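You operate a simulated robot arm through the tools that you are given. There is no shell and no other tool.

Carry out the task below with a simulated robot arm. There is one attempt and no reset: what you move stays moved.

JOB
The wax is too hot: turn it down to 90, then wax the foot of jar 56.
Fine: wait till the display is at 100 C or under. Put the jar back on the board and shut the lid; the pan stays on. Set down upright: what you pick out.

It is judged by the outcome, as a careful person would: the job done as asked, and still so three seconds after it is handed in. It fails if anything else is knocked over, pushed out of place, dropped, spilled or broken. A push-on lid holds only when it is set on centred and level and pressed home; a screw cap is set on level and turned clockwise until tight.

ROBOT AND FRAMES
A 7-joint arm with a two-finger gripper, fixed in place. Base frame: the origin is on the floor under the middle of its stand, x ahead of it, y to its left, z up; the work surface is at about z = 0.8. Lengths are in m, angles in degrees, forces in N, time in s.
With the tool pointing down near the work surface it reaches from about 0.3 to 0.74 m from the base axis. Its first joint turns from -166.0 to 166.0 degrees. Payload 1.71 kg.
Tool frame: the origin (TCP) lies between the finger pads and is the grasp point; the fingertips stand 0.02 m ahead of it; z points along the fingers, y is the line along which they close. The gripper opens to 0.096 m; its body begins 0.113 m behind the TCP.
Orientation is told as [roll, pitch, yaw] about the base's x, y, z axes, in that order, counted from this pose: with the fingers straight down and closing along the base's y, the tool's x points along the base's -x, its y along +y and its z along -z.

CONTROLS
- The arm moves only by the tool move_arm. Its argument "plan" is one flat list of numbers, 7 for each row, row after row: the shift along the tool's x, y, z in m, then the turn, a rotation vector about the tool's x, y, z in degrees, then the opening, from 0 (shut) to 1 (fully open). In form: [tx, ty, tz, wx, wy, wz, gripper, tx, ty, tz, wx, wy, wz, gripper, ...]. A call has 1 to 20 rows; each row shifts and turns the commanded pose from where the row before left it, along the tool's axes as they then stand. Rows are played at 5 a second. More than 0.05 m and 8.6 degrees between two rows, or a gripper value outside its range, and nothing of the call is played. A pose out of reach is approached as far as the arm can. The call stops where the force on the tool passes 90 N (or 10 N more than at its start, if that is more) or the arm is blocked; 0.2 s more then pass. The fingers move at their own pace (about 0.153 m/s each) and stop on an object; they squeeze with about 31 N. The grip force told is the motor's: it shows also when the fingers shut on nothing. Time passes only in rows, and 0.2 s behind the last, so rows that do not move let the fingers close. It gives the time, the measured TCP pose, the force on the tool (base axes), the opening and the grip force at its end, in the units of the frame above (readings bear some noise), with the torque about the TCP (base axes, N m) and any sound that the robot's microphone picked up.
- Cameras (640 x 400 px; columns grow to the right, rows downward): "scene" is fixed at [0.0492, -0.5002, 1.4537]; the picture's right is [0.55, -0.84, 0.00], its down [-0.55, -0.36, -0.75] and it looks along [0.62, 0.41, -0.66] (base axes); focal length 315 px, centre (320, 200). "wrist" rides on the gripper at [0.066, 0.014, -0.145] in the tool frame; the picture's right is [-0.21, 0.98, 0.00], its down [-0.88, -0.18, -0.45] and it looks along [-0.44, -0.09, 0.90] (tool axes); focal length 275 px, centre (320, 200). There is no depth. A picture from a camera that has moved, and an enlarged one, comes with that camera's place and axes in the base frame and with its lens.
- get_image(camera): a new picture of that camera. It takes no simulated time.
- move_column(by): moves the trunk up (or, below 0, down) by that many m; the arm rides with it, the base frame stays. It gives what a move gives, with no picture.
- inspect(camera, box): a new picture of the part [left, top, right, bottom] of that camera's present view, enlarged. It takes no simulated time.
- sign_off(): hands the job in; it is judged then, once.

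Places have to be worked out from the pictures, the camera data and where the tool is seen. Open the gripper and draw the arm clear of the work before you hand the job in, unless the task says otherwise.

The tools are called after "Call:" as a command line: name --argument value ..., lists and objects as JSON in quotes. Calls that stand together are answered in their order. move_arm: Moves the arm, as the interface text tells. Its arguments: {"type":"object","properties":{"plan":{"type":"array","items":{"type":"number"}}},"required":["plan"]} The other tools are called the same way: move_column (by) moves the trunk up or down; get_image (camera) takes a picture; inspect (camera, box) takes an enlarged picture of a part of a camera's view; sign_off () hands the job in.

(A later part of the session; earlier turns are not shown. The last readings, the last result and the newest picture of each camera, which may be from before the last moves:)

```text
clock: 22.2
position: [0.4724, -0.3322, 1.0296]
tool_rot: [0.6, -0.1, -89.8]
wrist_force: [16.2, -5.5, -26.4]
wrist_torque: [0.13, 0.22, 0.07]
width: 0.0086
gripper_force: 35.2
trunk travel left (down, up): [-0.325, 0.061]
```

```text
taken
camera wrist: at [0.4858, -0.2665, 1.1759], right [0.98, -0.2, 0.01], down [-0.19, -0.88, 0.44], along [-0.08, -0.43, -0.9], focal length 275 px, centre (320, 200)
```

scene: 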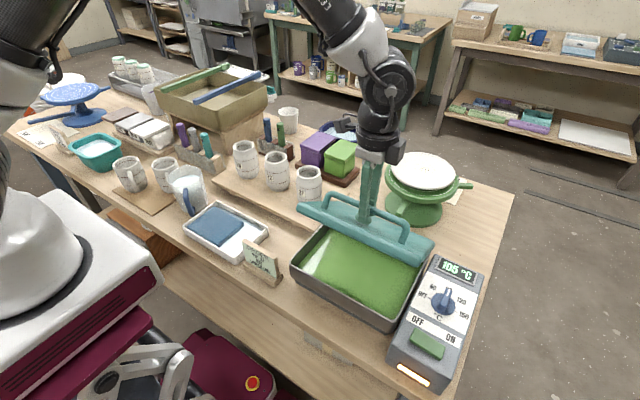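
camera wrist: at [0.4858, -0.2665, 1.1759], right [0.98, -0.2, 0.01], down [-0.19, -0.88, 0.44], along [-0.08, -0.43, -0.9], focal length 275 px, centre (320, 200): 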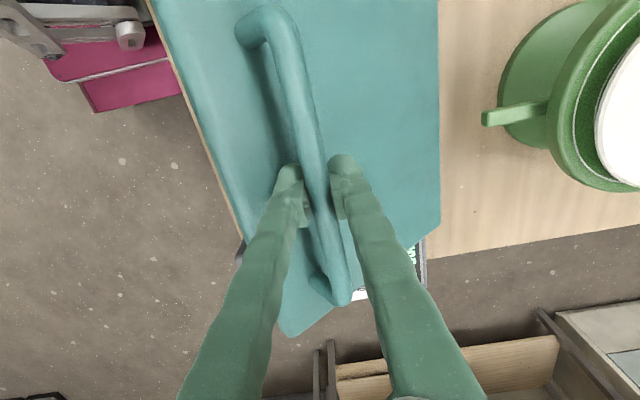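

The model fits well (predicted and measured TCP agree to about 1 mm), the wax is green and the display reads 105. I continue the arc to about 76° with a gentle tool tilt.

Call:
move_arm --plan '[0, 0.0161, -0.0095, 2, 0, 0, 0.0, 0, 0.0146, -0.0087, 2, 0, 0, 0.0, 0, 0.0149, -0.008, 2, 0, 0, 0.0, 0, 0.0154, -0.0073, 2, 0, 0, 0.0, 0, 0.0157, -0.0064, 2, 0, 0, 0.0, 0, 0.016, -0.0057, 2, 0, 0, 0.0, 0, 0.0163, -0.0048, 2, 0, 0, 0.0, 0, 0.0164, -0.0039, 2, 0, 0, 0.0, 0, 0, 0, 0, 0, 0, 0.0]'

Call:
get_image --camera "scene"

Call:
get_image --camera "wrist"

```text
clock: 24.1
position: [0.5864, -0.3345, 1.0751]
tool_rot: [-14.8, 0.6, -89.9]
wrist_force: [-2.5, 2.4, -41.7]
wrist_torque: [-0.54, -0.13, 0.16]
width: 0.0098
gripper_force: 34.8
trunk travel left (down, up): [-0.325, 0.061]
stopped in row 9: the arm was blocked; the commanded pose is now the measured one
```

```text
taken
```

scene: 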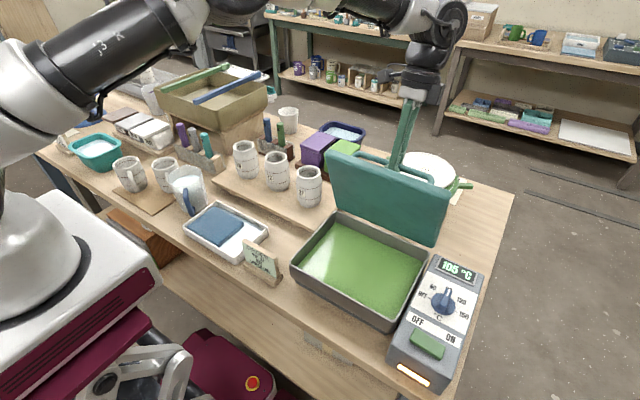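

```text
taken
camera wrist: at [0.6376, -0.2704, 1.2137], right [0.95, -0.2, -0.25], down [-0.06, -0.88, 0.47], along [-0.32, -0.43, -0.85], focal length 275 px, centre (320, 200)
```

wrist: 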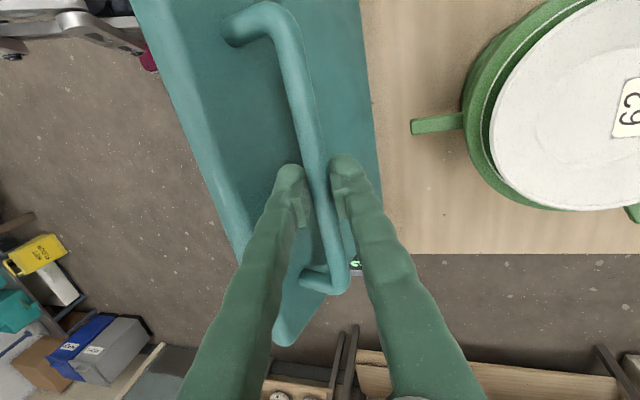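

The lid is now at about 72° and the arm reports blocked, short by 14 mm, with only a downward pull. I try a small further step with slightly less tilt.

Call:
move_arm --plan '[0, 0.008, -0.0005, -1, 0, 0, 0.0, 0, 0.008, -0.0005, -1, 0, 0, 0.0, 0, 0, 0, 0, 0, 0, 0.0]'

Call:
get_image --camera "scene"

```text
clock: 24.4
position: [0.5754, -0.3351, 1.0763]
tool_rot: [-14.2, 1.1, -89.9]
wrist_force: [0.4, -0.8, -61.2]
wrist_torque: [-0.58, -0.05, 0.16]
width: 0.0106
gripper_force: 34.7
trunk travel left (down, up): [-0.325, 0.061]
stopped in row 1: the arm was blocked; the commanded pose is now the measured one
```

```text
taken
```

scene: 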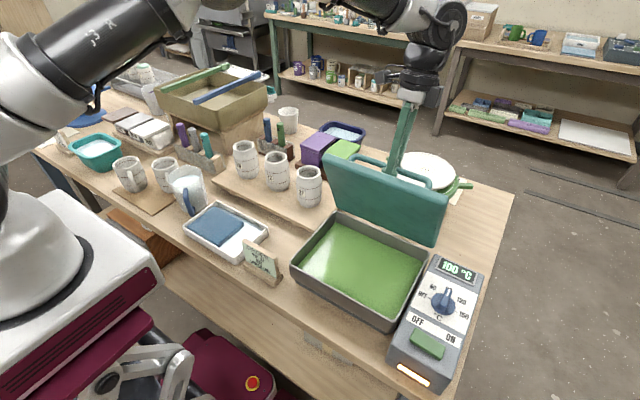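

The display now reads 100 °C. The readings suggest the fingers have crept up the bar toward their tips, so I first re-seat the grip by moving down along the tool axis.

Call:
move_arm --plan '[0, 0, 0.006, 0, 0, 0, 0.0, 0, 0, 0.006, 0, 0, 0, 0.0]'

Call:
get_image --camera "wrist"

Call:
inspect --camera "scene" --box '[300, 60, 480, 260]'

```text
clock: 25.0
position: [0.5727, -0.3352, 1.0758]
tool_rot: [-13.5, 0.5, -89.9]
wrist_force: [0.5, -0.1, -13.0]
wrist_torque: [0.37, 0.05, -0.07]
width: 0.0103
gripper_force: 35.3
trunk travel left (down, up): [-0.325, 0.061]
```

```text
taken
camera wrist: at [0.6211, -0.2703, 1.216], right [0.95, -0.2, -0.23], down [-0.07, -0.88, 0.47], along [-0.3, -0.43, -0.85], focal length 275 px, centre (320, 200)
```

wrist: 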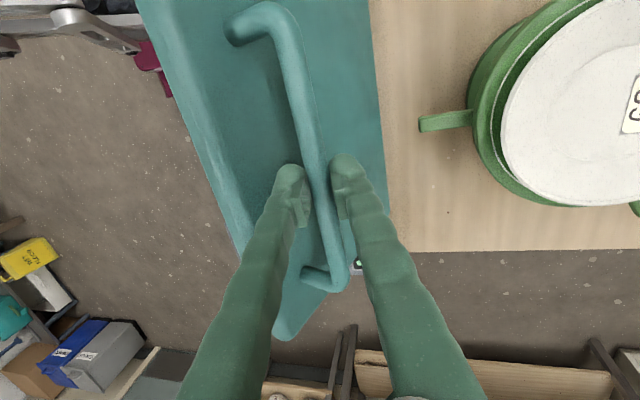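

```text
2.00 times, centred on (390, 160) of scene
camera zoom: at [0.0492, -0.5002, 1.4537], right [0.55, -0.84, 0.0], down [-0.55, -0.36, -0.75], along [0.62, 0.41, -0.66], focal length 631 px, centre (180, 280)
```

zoom: 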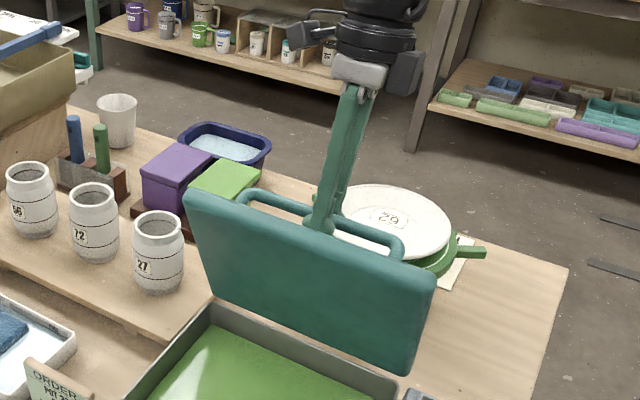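

The radial pull has dropped to 13 N. I zoom in closely on the fingertips to see how much of the bar they still hold.

Call:
inspect --camera "scene" --box '[365, 130, 425, 190]'

Call:
inspect --camera "wrist" --box '[250, 130, 390, 300]'

```text
6.67 times, centred on (395, 160) of scene
camera zoom: at [0.0492, -0.5002, 1.4537], right [0.55, -0.84, 0.0], down [-0.55, -0.36, -0.75], along [0.62, 0.41, -0.66], focal length 2102 px, centre (-180, 467)
```

zoom: 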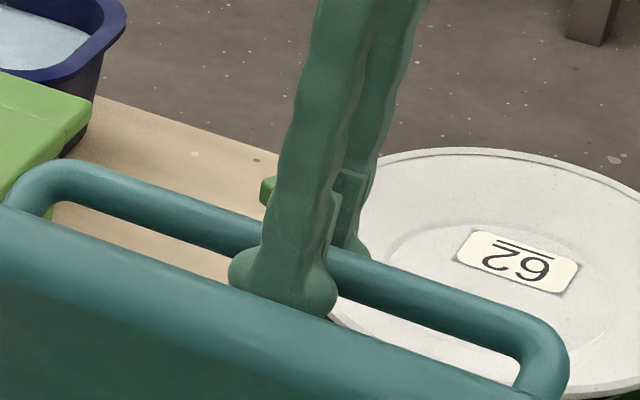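

```text
2.35 times, centred on (320, 215) of wrist
camera zoom: at [0.6211, -0.2703, 1.216], right [0.95, -0.2, -0.23], down [-0.07, -0.88, 0.47], along [-0.3, -0.43, -0.85], focal length 648 px, centre (320, 165)
```

zoom: 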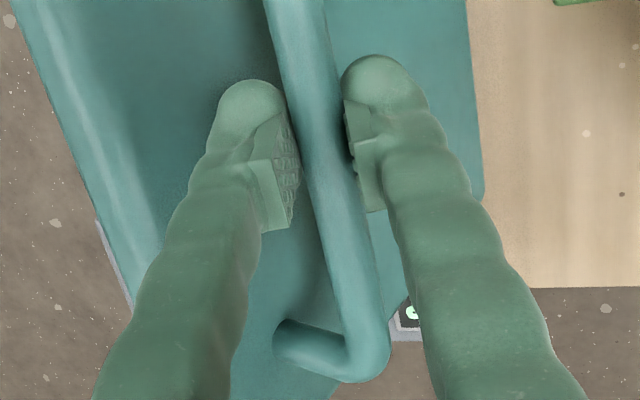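

The bar looks close to the fingertips. I push further along the tool axis to seat the bar deeper between the pads.

Call:
move_arm --plan '[0, 0, 0.005, 0, 0, 0, 0.0, 0, 0, 0.005, 0, 0, 0, 0.0, 0, 0, 0, 0, 0, 0, 0.0]'

Call:
inspect --camera "scene" --box '[365, 130, 425, 190]'

```text
clock: 25.8
position: [0.5675, -0.3356, 1.0695]
tool_rot: [-13.3, 0.3, -89.8]
wrist_force: [-3.5, -1.0, 33.2]
wrist_torque: [-0.07, 0.05, 0.1]
width: 0.0092
gripper_force: 35.5
trunk travel left (down, up): [-0.325, 0.061]
```

```text
6.67 times, centred on (395, 160) of scene
camera zoom: at [0.0492, -0.5002, 1.4537], right [0.55, -0.84, 0.0], down [-0.55, -0.36, -0.75], along [0.62, 0.41, -0.66], focal length 2102 px, centre (-180, 467)
```

zoom: 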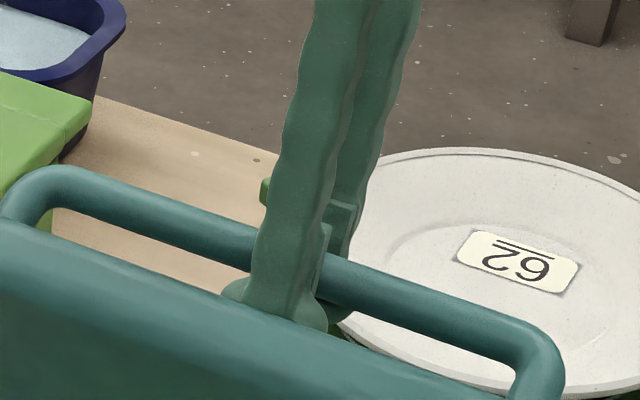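

The grip is reseated about 12 mm ahead of the TCP. I continue the arc in small steps, trimming downward to counter the arm's upward bias.

Call:
move_arm --plan '[0, 0.0162, -0.0033, 0, 0, 0, 0.0, 0, 0.0165, -0.0028, 0, 0, 0, 0.0, 0, 0, 0, 0, 0, 0, 0.0]'

Call:
inspect --camera "scene" --box '[300, 60, 480, 260]'

```text
clock: 26.6
position: [0.5929, -0.3364, 1.0685]
tool_rot: [-13.0, 1.0, -89.8]
wrist_force: [-1.9, 5.5, -35.2]
wrist_torque: [-0.26, 0.04, 0.02]
width: 0.0087
gripper_force: 35.1
trunk travel left (down, up): [-0.325, 0.061]
stopped in row 3: the arm was blocked; the commanded pose is now the measured one
```

```text
2.00 times, centred on (390, 160) of scene
camera zoom: at [0.0492, -0.5002, 1.4537], right [0.55, -0.84, 0.0], down [-0.55, -0.36, -0.75], along [0.62, 0.41, -0.66], focal length 631 px, centre (180, 280)
```

zoom: 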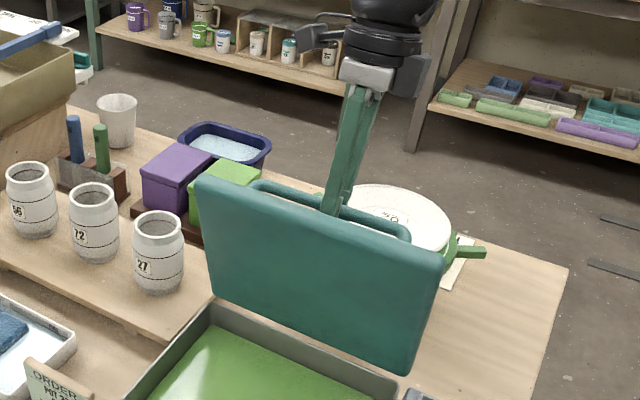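

It advanced to about 74°. I continue with the next few degrees, trimming down and slightly straightening the tool.

Call:
move_arm --plan '[0, 0.0168, 0.0015, -1, 0, 0, 0.0, 0, 0.0165, 0.0005, -1, 0, 0, 0.0, 0, 0.0165, 0.0005, -1, 0, 0, 0.0]'

Call:
inspect --camera "scene" --box '[300, 60, 480, 260]'

```text
clock: 26.9
position: [0.5807, -0.3355, 1.0753]
tool_rot: [-11.7, 1.2, -89.8]
wrist_force: [-0.1, 1.6, -34.5]
wrist_torque: [-0.13, -0.1, 0.03]
width: 0.0103
gripper_force: 35.1
trunk travel left (down, up): [-0.325, 0.061]
stopped in row 1: the arm was blocked; the commanded pose is now the measured one
```

```text
2.00 times, centred on (390, 160) of scene
camera zoom: at [0.0492, -0.5002, 1.4537], right [0.55, -0.84, 0.0], down [-0.55, -0.36, -0.75], along [0.62, 0.41, -0.66], focal length 631 px, centre (180, 280)
```

zoom: 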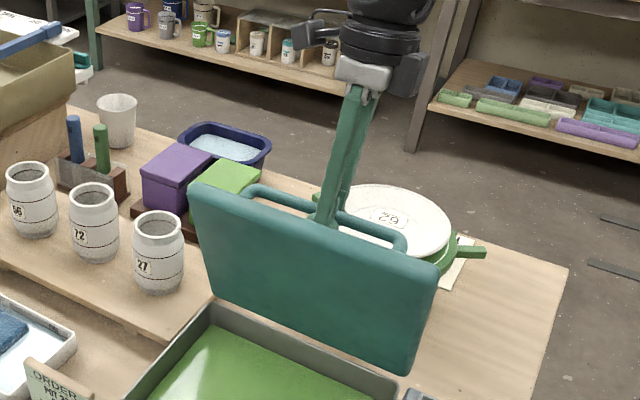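

Each stop resets the command, and the arm then settles about 14 mm back and 6 mm up. I compensate for that offset by stepping forward and down to reseat the bar.

Call:
move_arm --plan '[0, 0.007, 0.0047, 0, 0, 0, 0.0, 0, 0.007, 0.0047, 0, 0, 0, 0.0, 0, 0.002, 0.003, 0, 0, 0, 0.0]'

```text
clock: 27.7
position: [0.5955, -0.3366, 1.0691]
tool_rot: [-11.1, 0.6, -89.8]
wrist_force: [1.7, 0.7, 31.8]
wrist_torque: [0.02, 0.0, -0.03]
width: 0.01
gripper_force: 34.6
trunk travel left (down, up): [-0.325, 0.061]
```

Reseated at about 75° without a stop. I continue forward two more steps along the arc.

Call:
move_arm --plan '[0, 0.0081, -0.0018, 0, 0, 0, 0.0, 0, 0.0081, -0.0018, 0, 0, 0, 0.0, 0, 0.0083, -0.0003, 0, 0, 0, 0.0, 0, 0.0083, -0.0003, 0, 0, 0, 0.0]'

```text
clock: 28.3
position: [0.5963, -0.3363, 1.0708]
tool_rot: [-11.1, 1.2, -89.7]
wrist_force: [-3.2, 3.0, -33.0]
wrist_torque: [0.06, 0.05, -0.14]
width: 0.0088
gripper_force: 35.0
trunk travel left (down, up): [-0.325, 0.061]
stopped in row 3: the arm was blocked; the commanded pose is now the measured one
```

The arm seems to be at its reach limit with the tilt. I straighten the tool about the bar, compensating for the reset offset.

Call:
move_arm --plan '[0, 0.0033, 0.0012, -2.5, 0, 0, 0.0, 0, 0.0033, 0.0012, -2.5, 0, 0, 0.0, 0, 0.0032, 0.0012, -2.5, 0, 0, 0.0, 0, 0.003, 0.0012, -2.5, 0, 0, 0.0]'

Call:
inspect --camera "scene" --box '[300, 60, 480, 260]'

```text
clock: 29.3
position: [0.6088, -0.3367, 1.0691]
tool_rot: [-0.5, 0.7, -89.7]
wrist_force: [-2.6, 6.5, -9.5]
wrist_torque: [0.22, 0.18, 0.01]
width: 0.009
gripper_force: 35.4
trunk travel left (down, up): [-0.325, 0.061]
```

```text
2.00 times, centred on (390, 160) of scene
camera zoom: at [0.0492, -0.5002, 1.4537], right [0.55, -0.84, 0.0], down [-0.55, -0.36, -0.75], along [0.62, 0.41, -0.66], focal length 631 px, centre (180, 280)
```

zoom: 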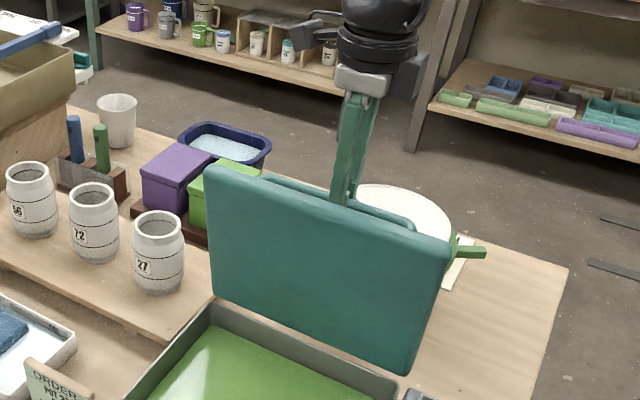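

The lid is at about 80° with the tool now vertical and low forces. I continue gently toward 90°.

Call:
move_arm --plan '[0, 0.0085, 0.0012, 0, 0, 0, 0.0, 0, 0.0085, 0.0015, 0, 0, 0, 0.0, 0, 0.008, 0.0019, 0, 0, 0, 0.0, 0, 0.008, 0.0022, 0, 0, 0, 0.0]'

Call:
inspect --camera "scene" --box '[300, 60, 480, 260]'

```text
clock: 30.3
position: [0.6421, -0.3366, 1.0612]
tool_rot: [-0.6, 0.8, -89.6]
wrist_force: [-0.3, 8.0, -3.3]
wrist_torque: [-0.12, 0.04, 0.07]
width: 0.0093
gripper_force: 34.8
trunk travel left (down, up): [-0.325, 0.061]
```

```text
2.00 times, centred on (390, 160) of scene
camera zoom: at [0.0492, -0.5002, 1.4537], right [0.55, -0.84, 0.0], down [-0.55, -0.36, -0.75], along [0.62, 0.41, -0.66], focal length 631 px, centre (180, 280)
```

zoom: 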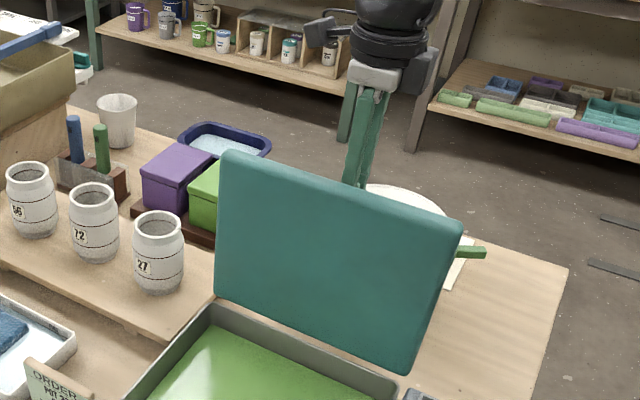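

The lid is at about 90°. I take it a bit further, watching for its stop.

Call:
move_arm --plan '[0, 0.0078, 0.0026, 0, 0, 0, 0.0, 0, 0.0077, 0.0029, 0, 0, 0, 0.0, 0, 0.0076, 0.0032, 0, 0, 0, 0.0]'

Call:
inspect --camera "scene" --box '[300, 60, 480, 260]'

```text
clock: 30.9
position: [0.6383, -0.3374, 1.0639]
tool_rot: [-0.1, 1.2, -89.7]
wrist_force: [-7.1, 6.6, -24.2]
wrist_torque: [-0.26, -0.16, 0.04]
width: 0.0091
gripper_force: 34.9
trunk travel left (down, up): [-0.325, 0.061]
stopped in row 2: the arm was blocked; the commanded pose is now the measured one
```

```text
2.00 times, centred on (390, 160) of scene
camera zoom: at [0.0492, -0.5002, 1.4537], right [0.55, -0.84, 0.0], down [-0.55, -0.36, -0.75], along [0.62, 0.41, -0.66], focal length 631 px, centre (180, 280)
```

zoom: 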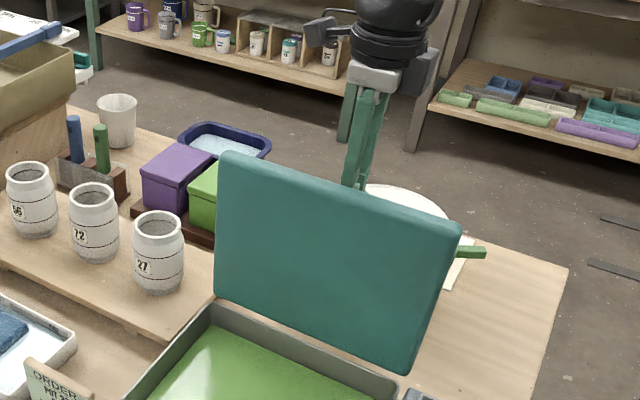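

I'm at the reach limit near 90°. I loosen the fingers slightly while still caging the bar, to see which way the lid wants to lean.

Call:
move_arm --plan '[0, 0.006, 0.003, 0, 0, 0, 0.0, 0, 0.006, 0.003, 0, 0, 0, 0.0, 0, 0, 0, 0, 0, 0, 0.22, 0, 0, 0, 0, 0, 0, 0.22, 0, 0, 0, 0, 0, 0, 0.22]'

Call:
inspect --camera "scene" --box '[300, 60, 480, 260]'

Call:
get_image --camera "wrist"

```text
clock: 31.4
position: [0.631, -0.3371, 1.0673]
tool_rot: [0.3, 1.5, -89.7]
wrist_force: [-8.6, 4.8, -28.5]
wrist_torque: [-0.57, -0.05, -0.02]
width: 0.0094
gripper_force: 34.6
trunk travel left (down, up): [-0.325, 0.061]
stopped in row 2: the arm was blocked; the commanded pose is now the measured one
```

```text
2.00 times, centred on (390, 160) of scene
camera zoom: at [0.0492, -0.5002, 1.4537], right [0.55, -0.84, 0.0], down [-0.55, -0.36, -0.75], along [0.62, 0.41, -0.66], focal length 631 px, centre (180, 280)
```

zoom: 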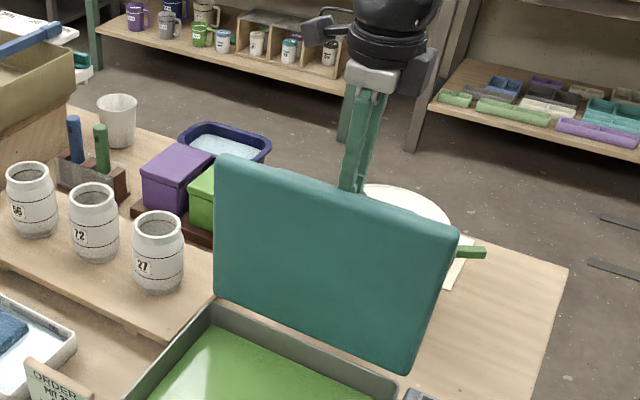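

```text
taken
camera wrist: at [0.6445, -0.2756, 1.2143], right [0.98, -0.2, 0.0], down [-0.18, -0.89, 0.42], along [-0.09, -0.41, -0.91], focal length 275 px, centre (320, 200)
```

wrist: 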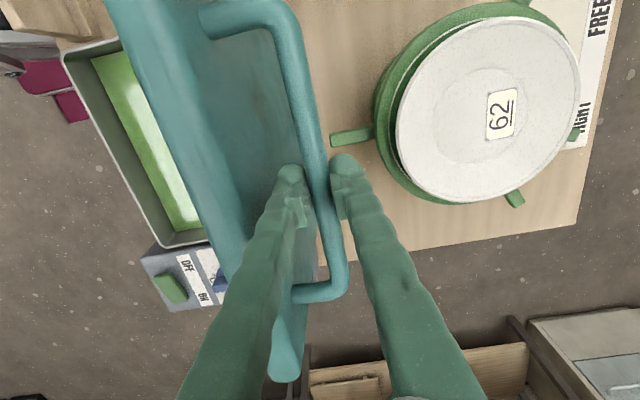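

The command reset again and the lid drifted slightly. I first nudge down to remove the upward pull on the bar.

Call:
move_arm --plan '[0, 0.002, 0.005, 0, 0, 0, 0.0, 0, 0.002, 0.004, 0, 0, 0, 0.0]'

```text
clock: 32.0
position: [0.643, -0.3376, 1.064]
tool_rot: [1.1, 0.9, -89.5]
wrist_force: [0.3, 0.5, 1.4]
wrist_torque: [0.55, 0.16, 0.04]
width: 0.0092
gripper_force: 35.2
trunk travel left (down, up): [-0.325, 0.061]
```

Forces are near zero with the lid at about 90°. Now I loosen the fingers slightly, keeping the bar caged.

Call:
move_arm --plan '[0, 0, 0, 0, 0, 0, 0.2, 0, 0, 0, 0, 0, 0, 0.2]'

Call:
inspect --camera "wrist" --box '[200, 130, 400, 310]'

Call:
inspect --camera "scene" --box '[300, 60, 480, 260]'

```text
clock: 32.6
position: [0.6411, -0.3377, 1.0616]
tool_rot: [0.8, 1.1, -89.7]
wrist_force: [0.6, -0.8, 0.5]
wrist_torque: [-0.03, -0.01, 0.03]
width: 0.0199
gripper_force: 0.1
trunk travel left (down, up): [-0.325, 0.061]
```

```text
2.22 times, centred on (300, 220) of wrist
camera zoom: at [0.6529, -0.2744, 1.2084], right [0.98, -0.2, 0.01], down [-0.18, -0.89, 0.43], along [-0.08, -0.42, -0.9], focal length 612 px, centre (364, 156)
```

zoom: 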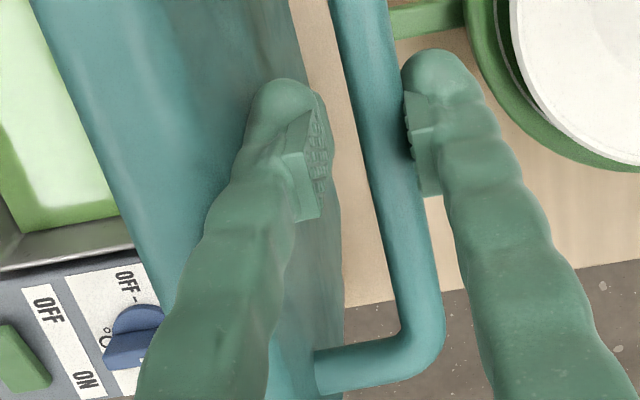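

```text
2.00 times, centred on (390, 160) of scene
camera zoom: at [0.0492, -0.5002, 1.4537], right [0.55, -0.84, 0.0], down [-0.55, -0.36, -0.75], along [0.62, 0.41, -0.66], focal length 631 px, centre (180, 280)
```

zoom: 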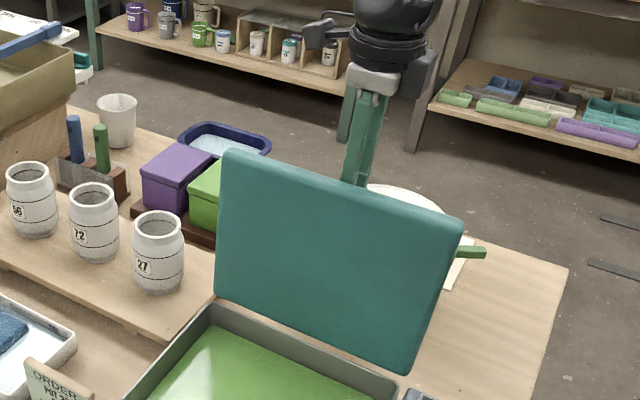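

The bar has moved onto the far finger, so the lid is past balance and leaning open. I raise the gripper slowly out of the handle and watch.

Call:
move_arm --plan '[0, 0.003, -0.008, 0, 0, 0, 0.2, 0, 0.0, -0.01, 0, 0, 0, 0.2, 0, 0.0, -0.01, 0, 0, 0, 0.2, 0, 0, -0.01, 0, 0, 0, 0.2]'

Call:
get_image --camera "wrist"

Call:
inspect --camera "scene" --box '[280, 60, 480, 320]'

```text
clock: 33.6
position: [0.6435, -0.3382, 1.099]
tool_rot: [0.9, 1.0, -89.6]
wrist_force: [1.1, 0.6, 0.8]
wrist_torque: [0.0, -0.01, -0.02]
width: 0.019
gripper_force: 0.1
trunk travel left (down, up): [-0.325, 0.061]
```

```text
taken
camera wrist: at [0.6559, -0.2755, 1.2467], right [0.98, -0.2, 0.01], down [-0.18, -0.89, 0.43], along [-0.08, -0.42, -0.9], focal length 275 px, centre (320, 200)
```

wrist: 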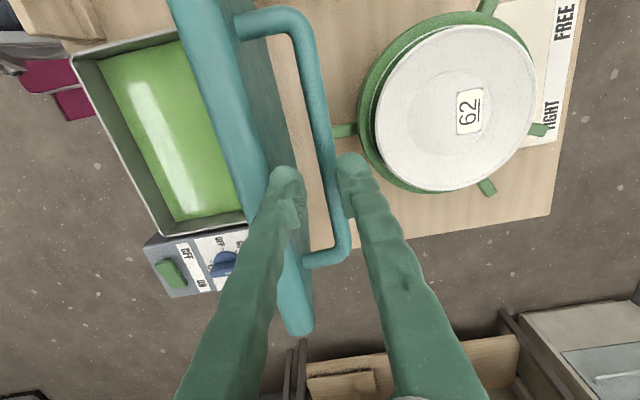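

```text
1.54 times, centred on (380, 190) of scene
camera zoom: at [0.0492, -0.5002, 1.4537], right [0.55, -0.84, 0.0], down [-0.55, -0.36, -0.75], along [0.62, 0.41, -0.66], focal length 485 px, centre (228, 215)
```

zoom: 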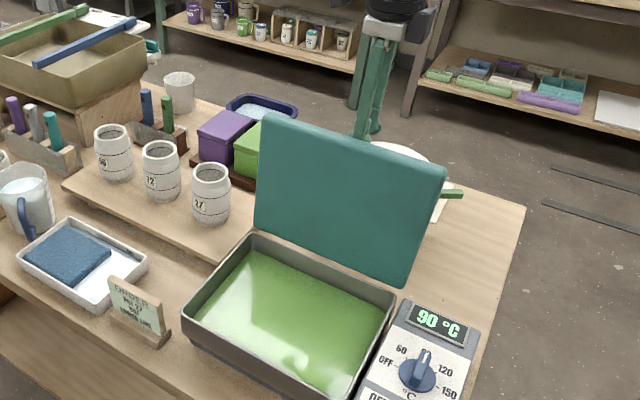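

The display reads 90 °C and the lid stands open. I rise a bit more and check that it stays.

Call:
move_arm --plan '[0, 0.0, -0.03, 0, 0, 0, 0.2, 0, 0.0, -0.03, 0, 0, 0, 0.3, 0, 0, 0, 0, 0, 0, 0.3]'

Call:
get_image --camera "wrist"

Call:
inspect --camera "scene" --box '[280, 60, 480, 320]'

```text
clock: 34.3
position: [0.6251, -0.3409, 1.1689]
tool_rot: [1.9, 1.1, -89.7]
wrist_force: [-1.5, 0.3, 0.0]
wrist_torque: [-0.03, -0.14, 0.0]
width: 0.0285
gripper_force: 0.0
trunk travel left (down, up): [-0.325, 0.061]
stopped in row 3: the arm was blocked; the commanded pose is now the measured one
```

```text
taken
camera wrist: at [0.6347, -0.2783, 1.3166], right [0.98, -0.2, 0.03], down [-0.19, -0.89, 0.42], along [-0.06, -0.42, -0.91], focal length 275 px, centre (320, 200)
```

wrist: 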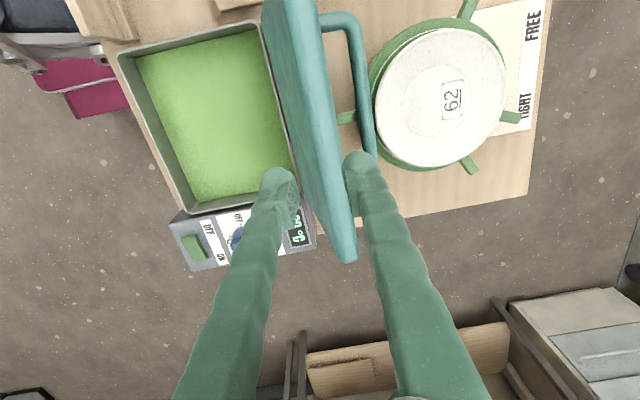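

```text
1.54 times, centred on (380, 190) of scene
camera zoom: at [0.0492, -0.5002, 1.4537], right [0.55, -0.84, 0.0], down [-0.55, -0.36, -0.75], along [0.62, 0.41, -0.66], focal length 485 px, centre (228, 215)
```

zoom: 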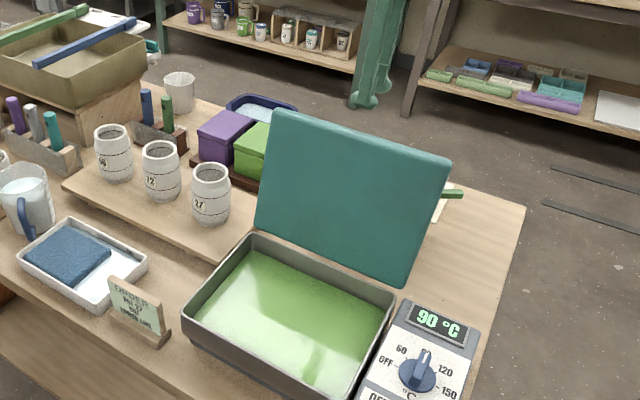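

The lid stands open by itself slightly past vertical, and the display is at 90 °C. I back away over the bench, turn the gripper to yaw 0 and open fully for the jar.

Call:
move_arm --plan '[0.02, -0.03, -0.005, 0, 0, 0, 0.3, 0.035, -0.03, -0.005, 0, 0, 0, 0.3, 0.04, -0.02, -0.005, 0, 0, 0, 0.3, 0.045, -0.01, 0, 0, 0, 0, 0.5, 0.045, -0.005, 0, 0, 0, 0, 1, 0.045, -0.005, 0, 0, 0, 0, 1, 0, 0, 0, 0, 0, -8.2, 1, 0, 0, 0, 0, 0, -8.2, 1, 0, 0, 0, 0, 0, -8.2, 1, 0, 0, 0, 0, 0, -8.2, 1, 0, 0, 0, 0, 0, -8.2, 1, 0, 0, 0, 0, 0, -8.2, 1, 0, 0, 0, 0, 0, -8.2, 1, 0, 0, 0, 0, 0, -8.2, 1, 0, 0, 0, 0, 0, -8.2, 1, 0, 0, 0, 0, 0, -8.2, 1, 0, 0, 0, 0, 0, -8, 1, 0, 0, 0, 0, 0, 0, 1]'

Call:
get_image --camera "scene"

Call:
get_image --camera "wrist"

```text
clock: 38.1
position: [0.5272, -0.1104, 1.1815]
tool_rot: [1.0, -1.7, 0.5]
wrist_force: [0.1, 0.1, 0.2]
wrist_torque: [-0.04, 0.03, -0.02]
width: 0.0962
gripper_force: 0.1
trunk travel left (down, up): [-0.325, 0.061]
```

```text
taken
```

scene: 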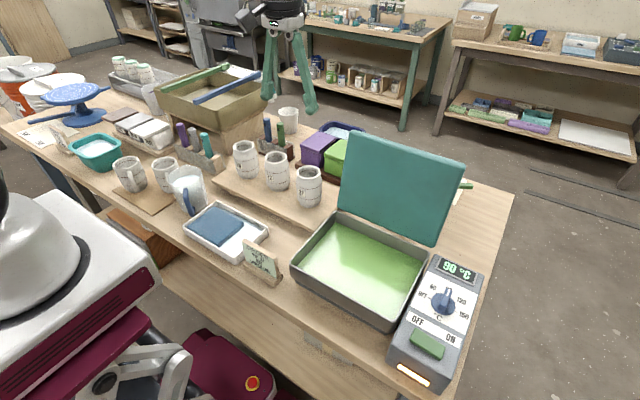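

```text
taken
camera wrist: at [0.4564, -0.1004, 1.3258], right [0.2, 0.98, 0.02], down [0.86, -0.19, 0.47], along [0.46, -0.07, -0.88], focal length 275 px, centre (320, 200)
```

wrist: 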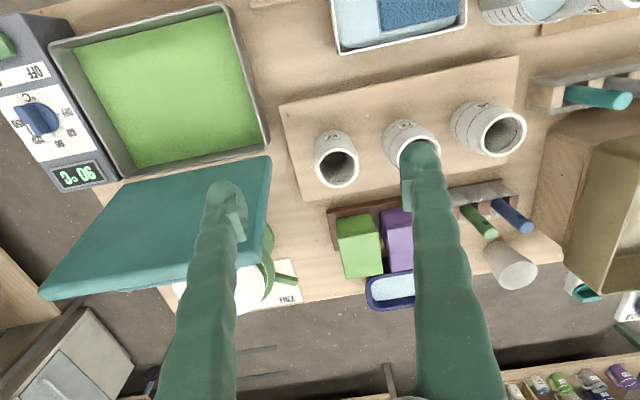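

The wax pan is fully visible. I zoom in on the pan, wax level and jar 56 to measure them, and level the tool.

Call:
inspect --camera "scene" --box '[280, 200, 440, 340]'

Call:
inspect --camera "scene" --box '[222, 132, 272, 192]'

Call:
move_arm --plan '[0, 0, 0, 1.0, 1.7, 0.5, 1, 0, 0, 0, 0, 0, 0, 1]'

```text
2.86 times, centred on (360, 270) of scene
camera zoom: at [0.0492, -0.5002, 1.4537], right [0.55, -0.84, 0.0], down [-0.55, -0.36, -0.75], along [0.62, 0.41, -0.66], focal length 901 px, centre (206, 0)
```

zoom: 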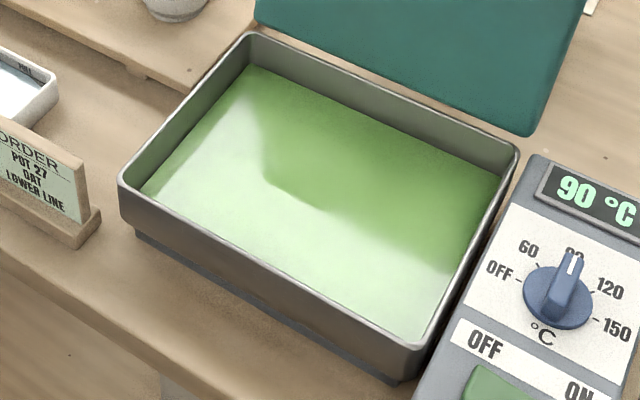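

```text
6.67 times, centred on (247, 162) of scene
camera zoom: at [0.0492, -0.5002, 1.4537], right [0.55, -0.84, 0.0], down [-0.55, -0.36, -0.75], along [0.62, 0.41, -0.66], focal length 2102 px, centre (807, 453)
```

zoom: 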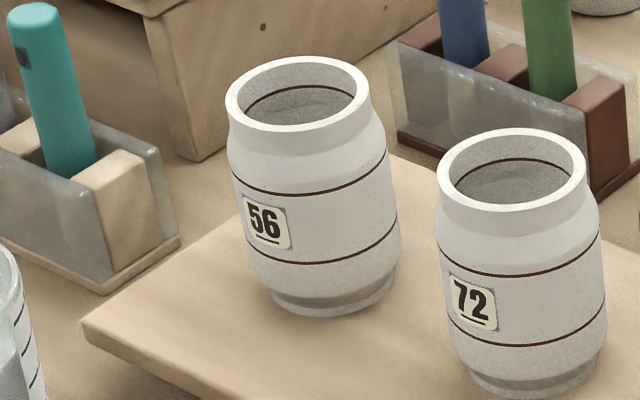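

```text
clock: 38.7
position: [0.5263, -0.1114, 1.182]
tool_rot: [0.1, 0.1, -0.1]
wrist_force: [0.0, -0.3, 0.1]
wrist_torque: [-0.01, 0.02, 0.0]
width: 0.0961
gripper_force: 0.1
trunk travel left (down, up): [-0.325, 0.061]
```

Jar 56 has a recessed foot ring about 12 mm high, with its lower line around 40 mm up. The wax surface is about 30 mm under the pan rim, z ≈ 0.847. I move above jar 56.

Call:
move_arm --plan '[-0.0124, 0.0378, 0.0171, 0, 0, 0, 1, -0.0124, 0.0378, 0.0171, 0, 0, 0, 1, -0.0124, 0.0378, 0.0171, 0, 0, 0, 1, -0.0124, 0.0378, 0.0171, 0, 0, 0, 1, -0.0124, 0.0378, 0.0171, 0, 0, 0, 1, -0.0124, 0.0378, 0.0171, 0, 0, 0, 1, -0.0124, 0.0378, 0.0171, 0, 0, 0, 1, 0, 0, 0, 0, 0, 0, 1, 0, 0, 0, 0, 0, 0, 1]'

Call:
get_image --camera "wrist"

Call:
get_image --camera "scene"

```text
clock: 40.7
position: [0.6155, 0.157, 1.064]
tool_rot: [0.1, 0.1, -0.1]
wrist_force: [0.6, -0.2, -0.2]
wrist_torque: [-0.01, 0.02, 0.02]
width: 0.0961
gripper_force: 0.1
trunk travel left (down, up): [-0.325, 0.061]
```

```text
taken
camera wrist: at [0.5505, 0.1703, 1.2094], right [0.21, 0.98, 0.0], down [0.88, -0.19, 0.44], along [0.43, -0.09, -0.9], focal length 275 px, centre (320, 200)
```

wrist: 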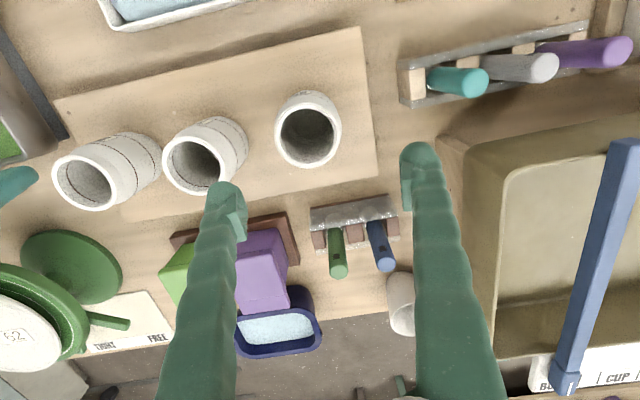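

```text
taken
```

scene: 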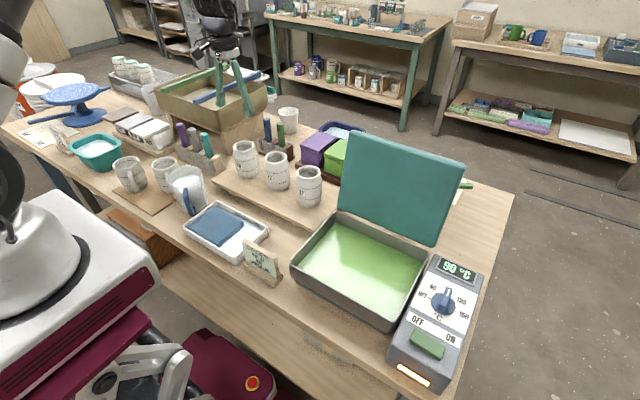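

Combining both views puts jar 56 at about (0.604, 0.147) with its rim at z ≈ 0.943. I shift over it and descend to just above the rim.

Call:
move_arm --plan '[0.0115, -0.0095, 0.02, 0, 0, 0, 1, 0, 0, 0.04, 0, 0, 0, 1, 0, 0, 0, 0, 0, 0, 1, 0, 0, 0, 0, 0, 0, 1]'

Call:
get_image --camera "wrist"

Call:
inspect --camera "scene" --box '[202, 92, 302, 202]'

```text
clock: 41.7
position: [0.6035, 0.1461, 1.0009]
tool_rot: [0.1, 0.1, -0.1]
wrist_force: [0.5, -0.9, 0.2]
wrist_torque: [0.01, 0.02, 0.03]
width: 0.0959
gripper_force: 0.0
trunk travel left (down, up): [-0.325, 0.061]
```

```text
taken
camera wrist: at [0.5392, 0.1607, 1.1474], right [0.21, 0.98, 0.0], down [0.88, -0.19, 0.44], along [0.43, -0.09, -0.9], focal length 275 px, centre (320, 200)
```

wrist: 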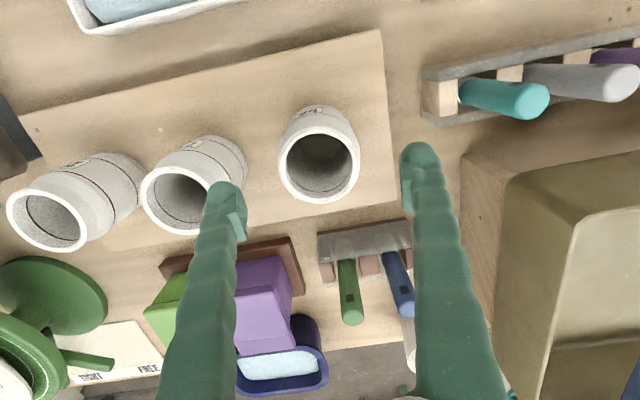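

```text
3.64 times, centred on (252, 147) of scene
camera zoom: at [0.0492, -0.5002, 1.4537], right [0.55, -0.84, 0.0], down [-0.55, -0.36, -0.75], along [0.62, 0.41, -0.66], focal length 1147 px, centre (567, 393)
```

zoom: 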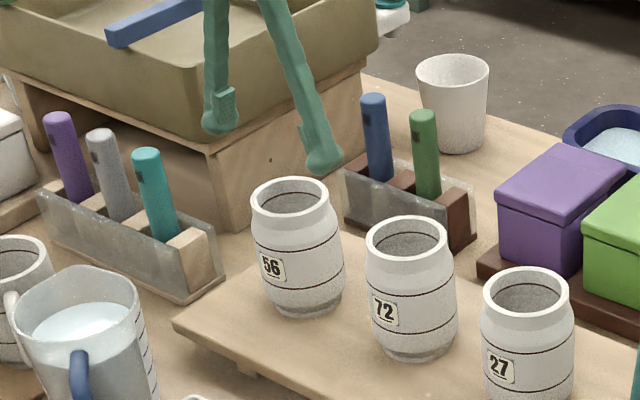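

The jar is centred between the fingers within about 2 mm. I descend in steps, checking clearance around the rim.

Call:
move_arm --plan '[-0.0015, 0.0005, 0.02, 0, 0, 0, 1, 0, 0, 0.02, 0, 0, 0, 1, 0, 0, 0.012, 0, 0, 0, 1, 0, 0, 0, 0, 0, 0, 1]'

Call:
get_image --camera "wrist"

Call:
inspect --camera "scene" --box '[202, 92, 302, 202]'

```text
clock: 42.7
position: [0.6058, 0.1453, 0.951]
tool_rot: [0.1, -0.1, -0.1]
wrist_force: [-0.2, -0.4, -0.5]
wrist_torque: [-0.02, 0.02, -0.02]
width: 0.0959
gripper_force: 0.1
trunk travel left (down, up): [-0.325, 0.061]
```

```text
taken
camera wrist: at [0.5401, 0.1586, 1.0955], right [0.21, 0.98, 0.0], down [0.88, -0.19, 0.44], along [0.43, -0.09, -0.9], focal length 275 px, centre (320, 200)
```

wrist: 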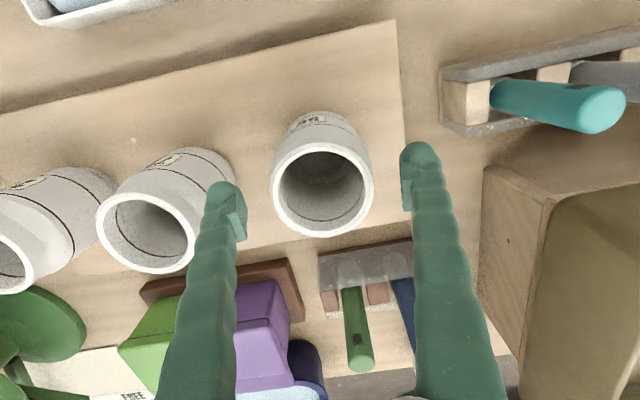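

```text
3.64 times, centred on (252, 147) of scene
camera zoom: at [0.0492, -0.5002, 1.4537], right [0.55, -0.84, 0.0], down [-0.55, -0.36, -0.75], along [0.62, 0.41, -0.66], focal length 1147 px, centre (567, 393)
```

zoom: 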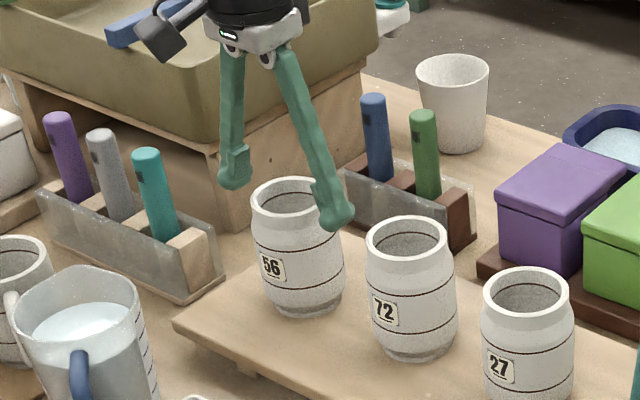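

Clearance on both sides looks fine, and jar 72 is about 13 mm from the near finger. I continue down to TCP z ≈ 0.905 around the jar body.

Call:
move_arm --plan '[0, 0, 0.015, 0, 0, 0, 1, 0, 0, 0.015, 0, 0, 0, 1, 0, 0, 0.015, 0, 0, 0, 1, 0, 0, 0, 0, 0, 0, 1]'

Call:
get_image --camera "wrist"

Call:
inspect --camera "scene" --box '[202, 92, 302, 202]'

```text
clock: 43.7
position: [0.6021, 0.1457, 0.9048]
tool_rot: [0.0, 0.1, -0.1]
wrist_force: [0.0, 0.0, -0.6]
wrist_torque: [-0.01, 0.02, -0.01]
width: 0.0961
gripper_force: 0.1
trunk travel left (down, up): [-0.325, 0.061]
```

```text
taken
camera wrist: at [0.5377, 0.1599, 1.0508], right [0.21, 0.98, 0.0], down [0.88, -0.19, 0.44], along [0.43, -0.09, -0.9], focal length 275 px, centre (320, 200)
```

wrist: 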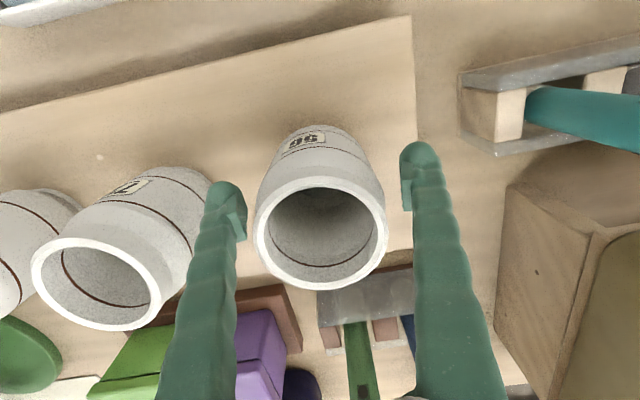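

```text
3.64 times, centred on (252, 147) of scene
camera zoom: at [0.0492, -0.5002, 1.4537], right [0.55, -0.84, 0.0], down [-0.55, -0.36, -0.75], along [0.62, 0.41, -0.66], focal length 1147 px, centre (567, 393)
```

zoom: 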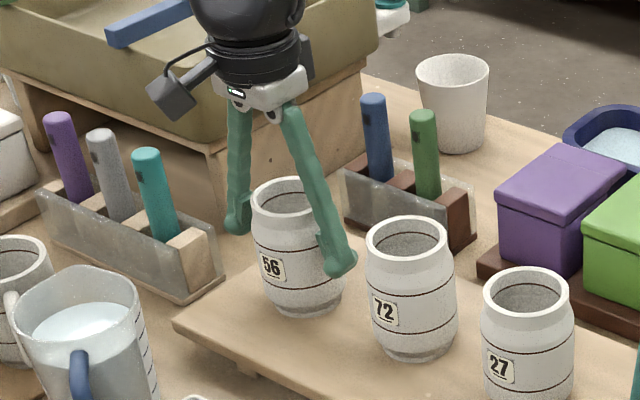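

Position is good. I trim 4 mm in x and close the fingers on the jar body.

Call:
move_arm --plan '[-0.004, 0, 0, 0, 0, 0, 1, 0, 0, 0, 0, 0, 0, 0.6, 0, 0, 0, 0, 0, 0, 0.6, 0, 0, 0, 0, 0, 0, 0.6]'

Call:
inspect --camera "scene" --box '[202, 92, 302, 202]'

```text
clock: 44.7
position: [0.6069, 0.1448, 0.9052]
tool_rot: [0.1, 0.0, 0.0]
wrist_force: [0.7, 0.0, 0.7]
wrist_torque: [0.0, -0.1, -0.01]
width: 0.0778
gripper_force: 30.4
trunk travel left (down, up): [-0.325, 0.061]
```

```text
3.64 times, centred on (252, 147) of scene
camera zoom: at [0.0492, -0.5002, 1.4537], right [0.55, -0.84, 0.0], down [-0.55, -0.36, -0.75], along [0.62, 0.41, -0.66], focal length 1147 px, centre (567, 393)
```

zoom: 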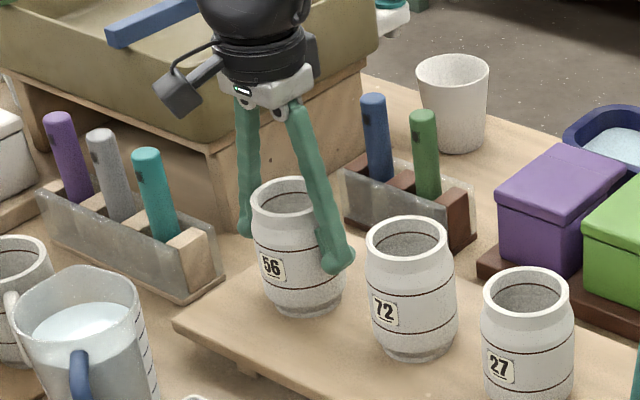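

The jar is held at 77.8 mm with 30 N. I lift it straight up.

Call:
move_arm --plan '[0, 0, -0.01, 0, 0, 0, 0.6, 0, 0, -0.02, 0, 0, 0, 0.6, 0, 0, -0.03, 0, 0, 0, 0.6, 0, 0, -0.04, 0, 0, 0, 0.6, 0, 0, -0.04, 0, 0, 0, 0.6, 0, 0, 0, 0, 0, 0, 0.6]'

Call:
get_image --camera "scene"

Call:
inspect --camera "scene" --box '[202, 52, 302, 202]'

```text
clock: 46.1
position: [0.6082, 0.1434, 1.0456]
tool_rot: [0.1, 0.0, -0.1]
wrist_force: [1.1, 0.0, -3.4]
wrist_torque: [-0.01, 0.03, -0.03]
width: 0.0778
gripper_force: 30.5
trunk travel left (down, up): [-0.325, 0.061]
```

```text
taken
```

scene: 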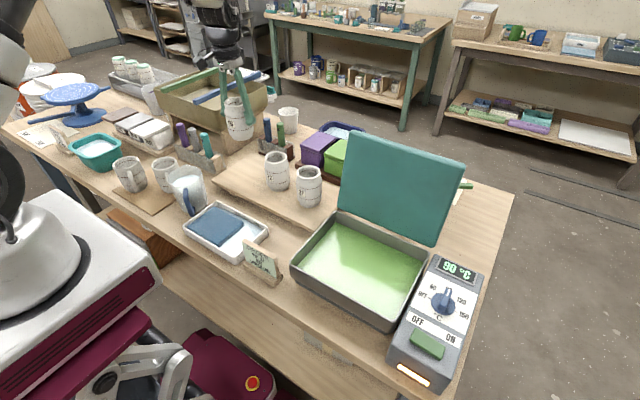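

```text
2.67 times, centred on (252, 127) of scene
camera zoom: at [0.0492, -0.5002, 1.4537], right [0.55, -0.84, 0.0], down [-0.55, -0.36, -0.75], along [0.62, 0.41, -0.66], focal length 841 px, centre (501, 395)
```

zoom: 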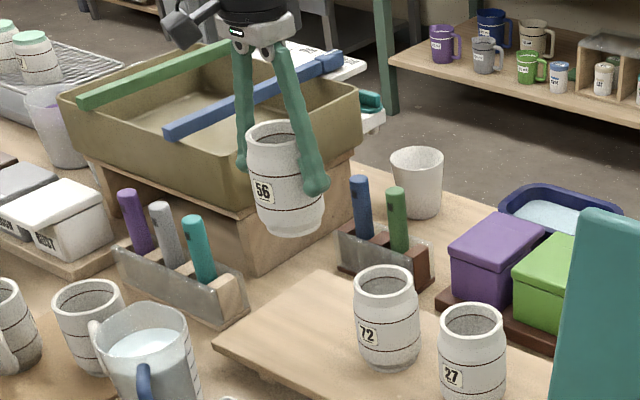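

The jar is lifted cleanly (about 0.35 kg). I carry it toward the robot first, then sideways over the wax pan, staying in front of the open lid.

Call:
move_arm --plan '[0.035, 0, -0.01, 0, 0, 0, 0.6, 0.035, 0, -0.01, 0, 0, 0, 0.6, 0.035, 0, -0.01, 0, 0, 0, 0.6, 0.035, 0, -0.01, 0, 0, 0, 0.6, 0, -0.0394, 0, 0, 0, 0, 0.6, 0, -0.0394, 0, 0, 0, 0, 0.6, 0, -0.0394, 0, 0, 0, 0, 0.6, 0, -0.0394, 0, 0, 0, 0, 0.6, 0, -0.0394, 0, 0, 0, 0, 0.6, 0, -0.0394, 0, 0, 0, 0, 0.6, 0, -0.0394, 0, 0, 0, 0, 0.6, 0, -0.0394, 0, 0, 0, 0, 0.6, 0, -0.0394, 0, 0, 0, 0, 0.6, 0, -0.0394, 0, 0, 0, 0, 0.6, 0, -0.0394, 0, 0, 0, 0, 0.6, 0, -0.0394, 0, 0, 0, 0, 0.6, 0, 0, 0, 0, 0, 0, 0.6, 0, 0, 0, 0, 0, 0, 0.6]'

Call:
get_image --camera "scene"

Call:
get_image --camera "wrist"

```text
clock: 49.9
position: [0.4648, -0.3265, 1.0848]
tool_rot: [0.1, 0.1, 0.0]
wrist_force: [-0.1, 0.2, -3.5]
wrist_torque: [0.03, 0.02, 0.01]
width: 0.0779
gripper_force: 31.1
trunk travel left (down, up): [-0.325, 0.061]
```

```text
taken
```

scene: 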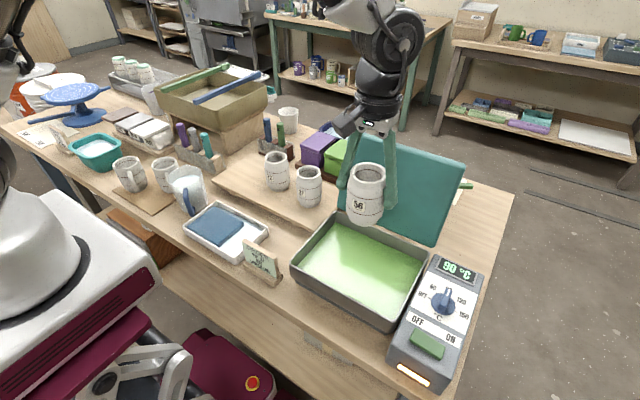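

```text
taken
camera wrist: at [0.4012, -0.3134, 1.2314], right [0.21, 0.98, 0.0], down [0.88, -0.19, 0.44], along [0.43, -0.09, -0.9], focal length 275 px, centre (320, 200)
```

wrist: 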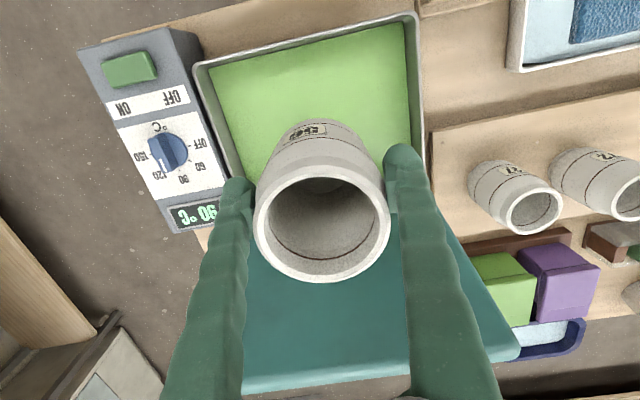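

The jar is over the pan and the display still reads 90 °C. I zoom in to refine the wax level and pan edges.

Call:
inspect --camera "wrist" --box '[180, 0, 440, 170]'

Call:
inspect --camera "scene" --box '[330, 150, 440, 270]'

```text
2.35 times, centred on (310, 85) of wrist
camera zoom: at [0.4012, -0.3134, 1.2314], right [0.21, 0.98, 0.0], down [0.88, -0.19, 0.44], along [0.43, -0.09, -0.9], focal length 648 px, centre (344, 471)
```

zoom: 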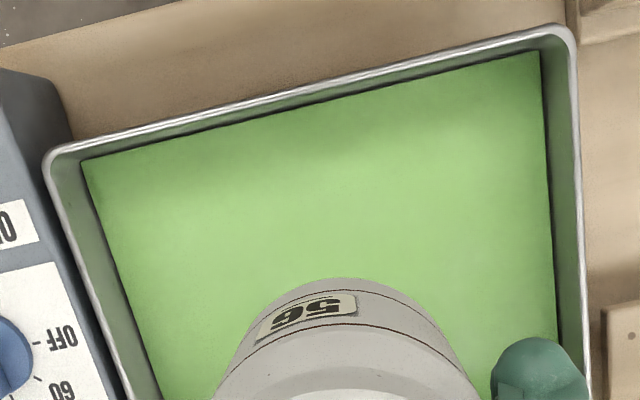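

```text
3.33 times, centred on (385, 210) of scene
camera zoom: at [0.0492, -0.5002, 1.4537], right [0.55, -0.84, 0.0], down [-0.55, -0.36, -0.75], along [0.62, 0.41, -0.66], focal length 1051 px, centre (103, 167)
```

zoom: 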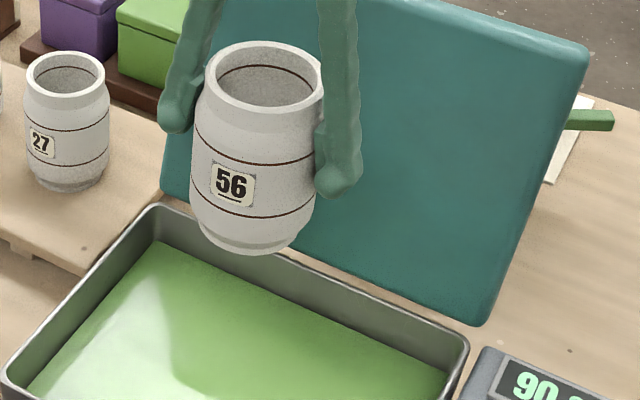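

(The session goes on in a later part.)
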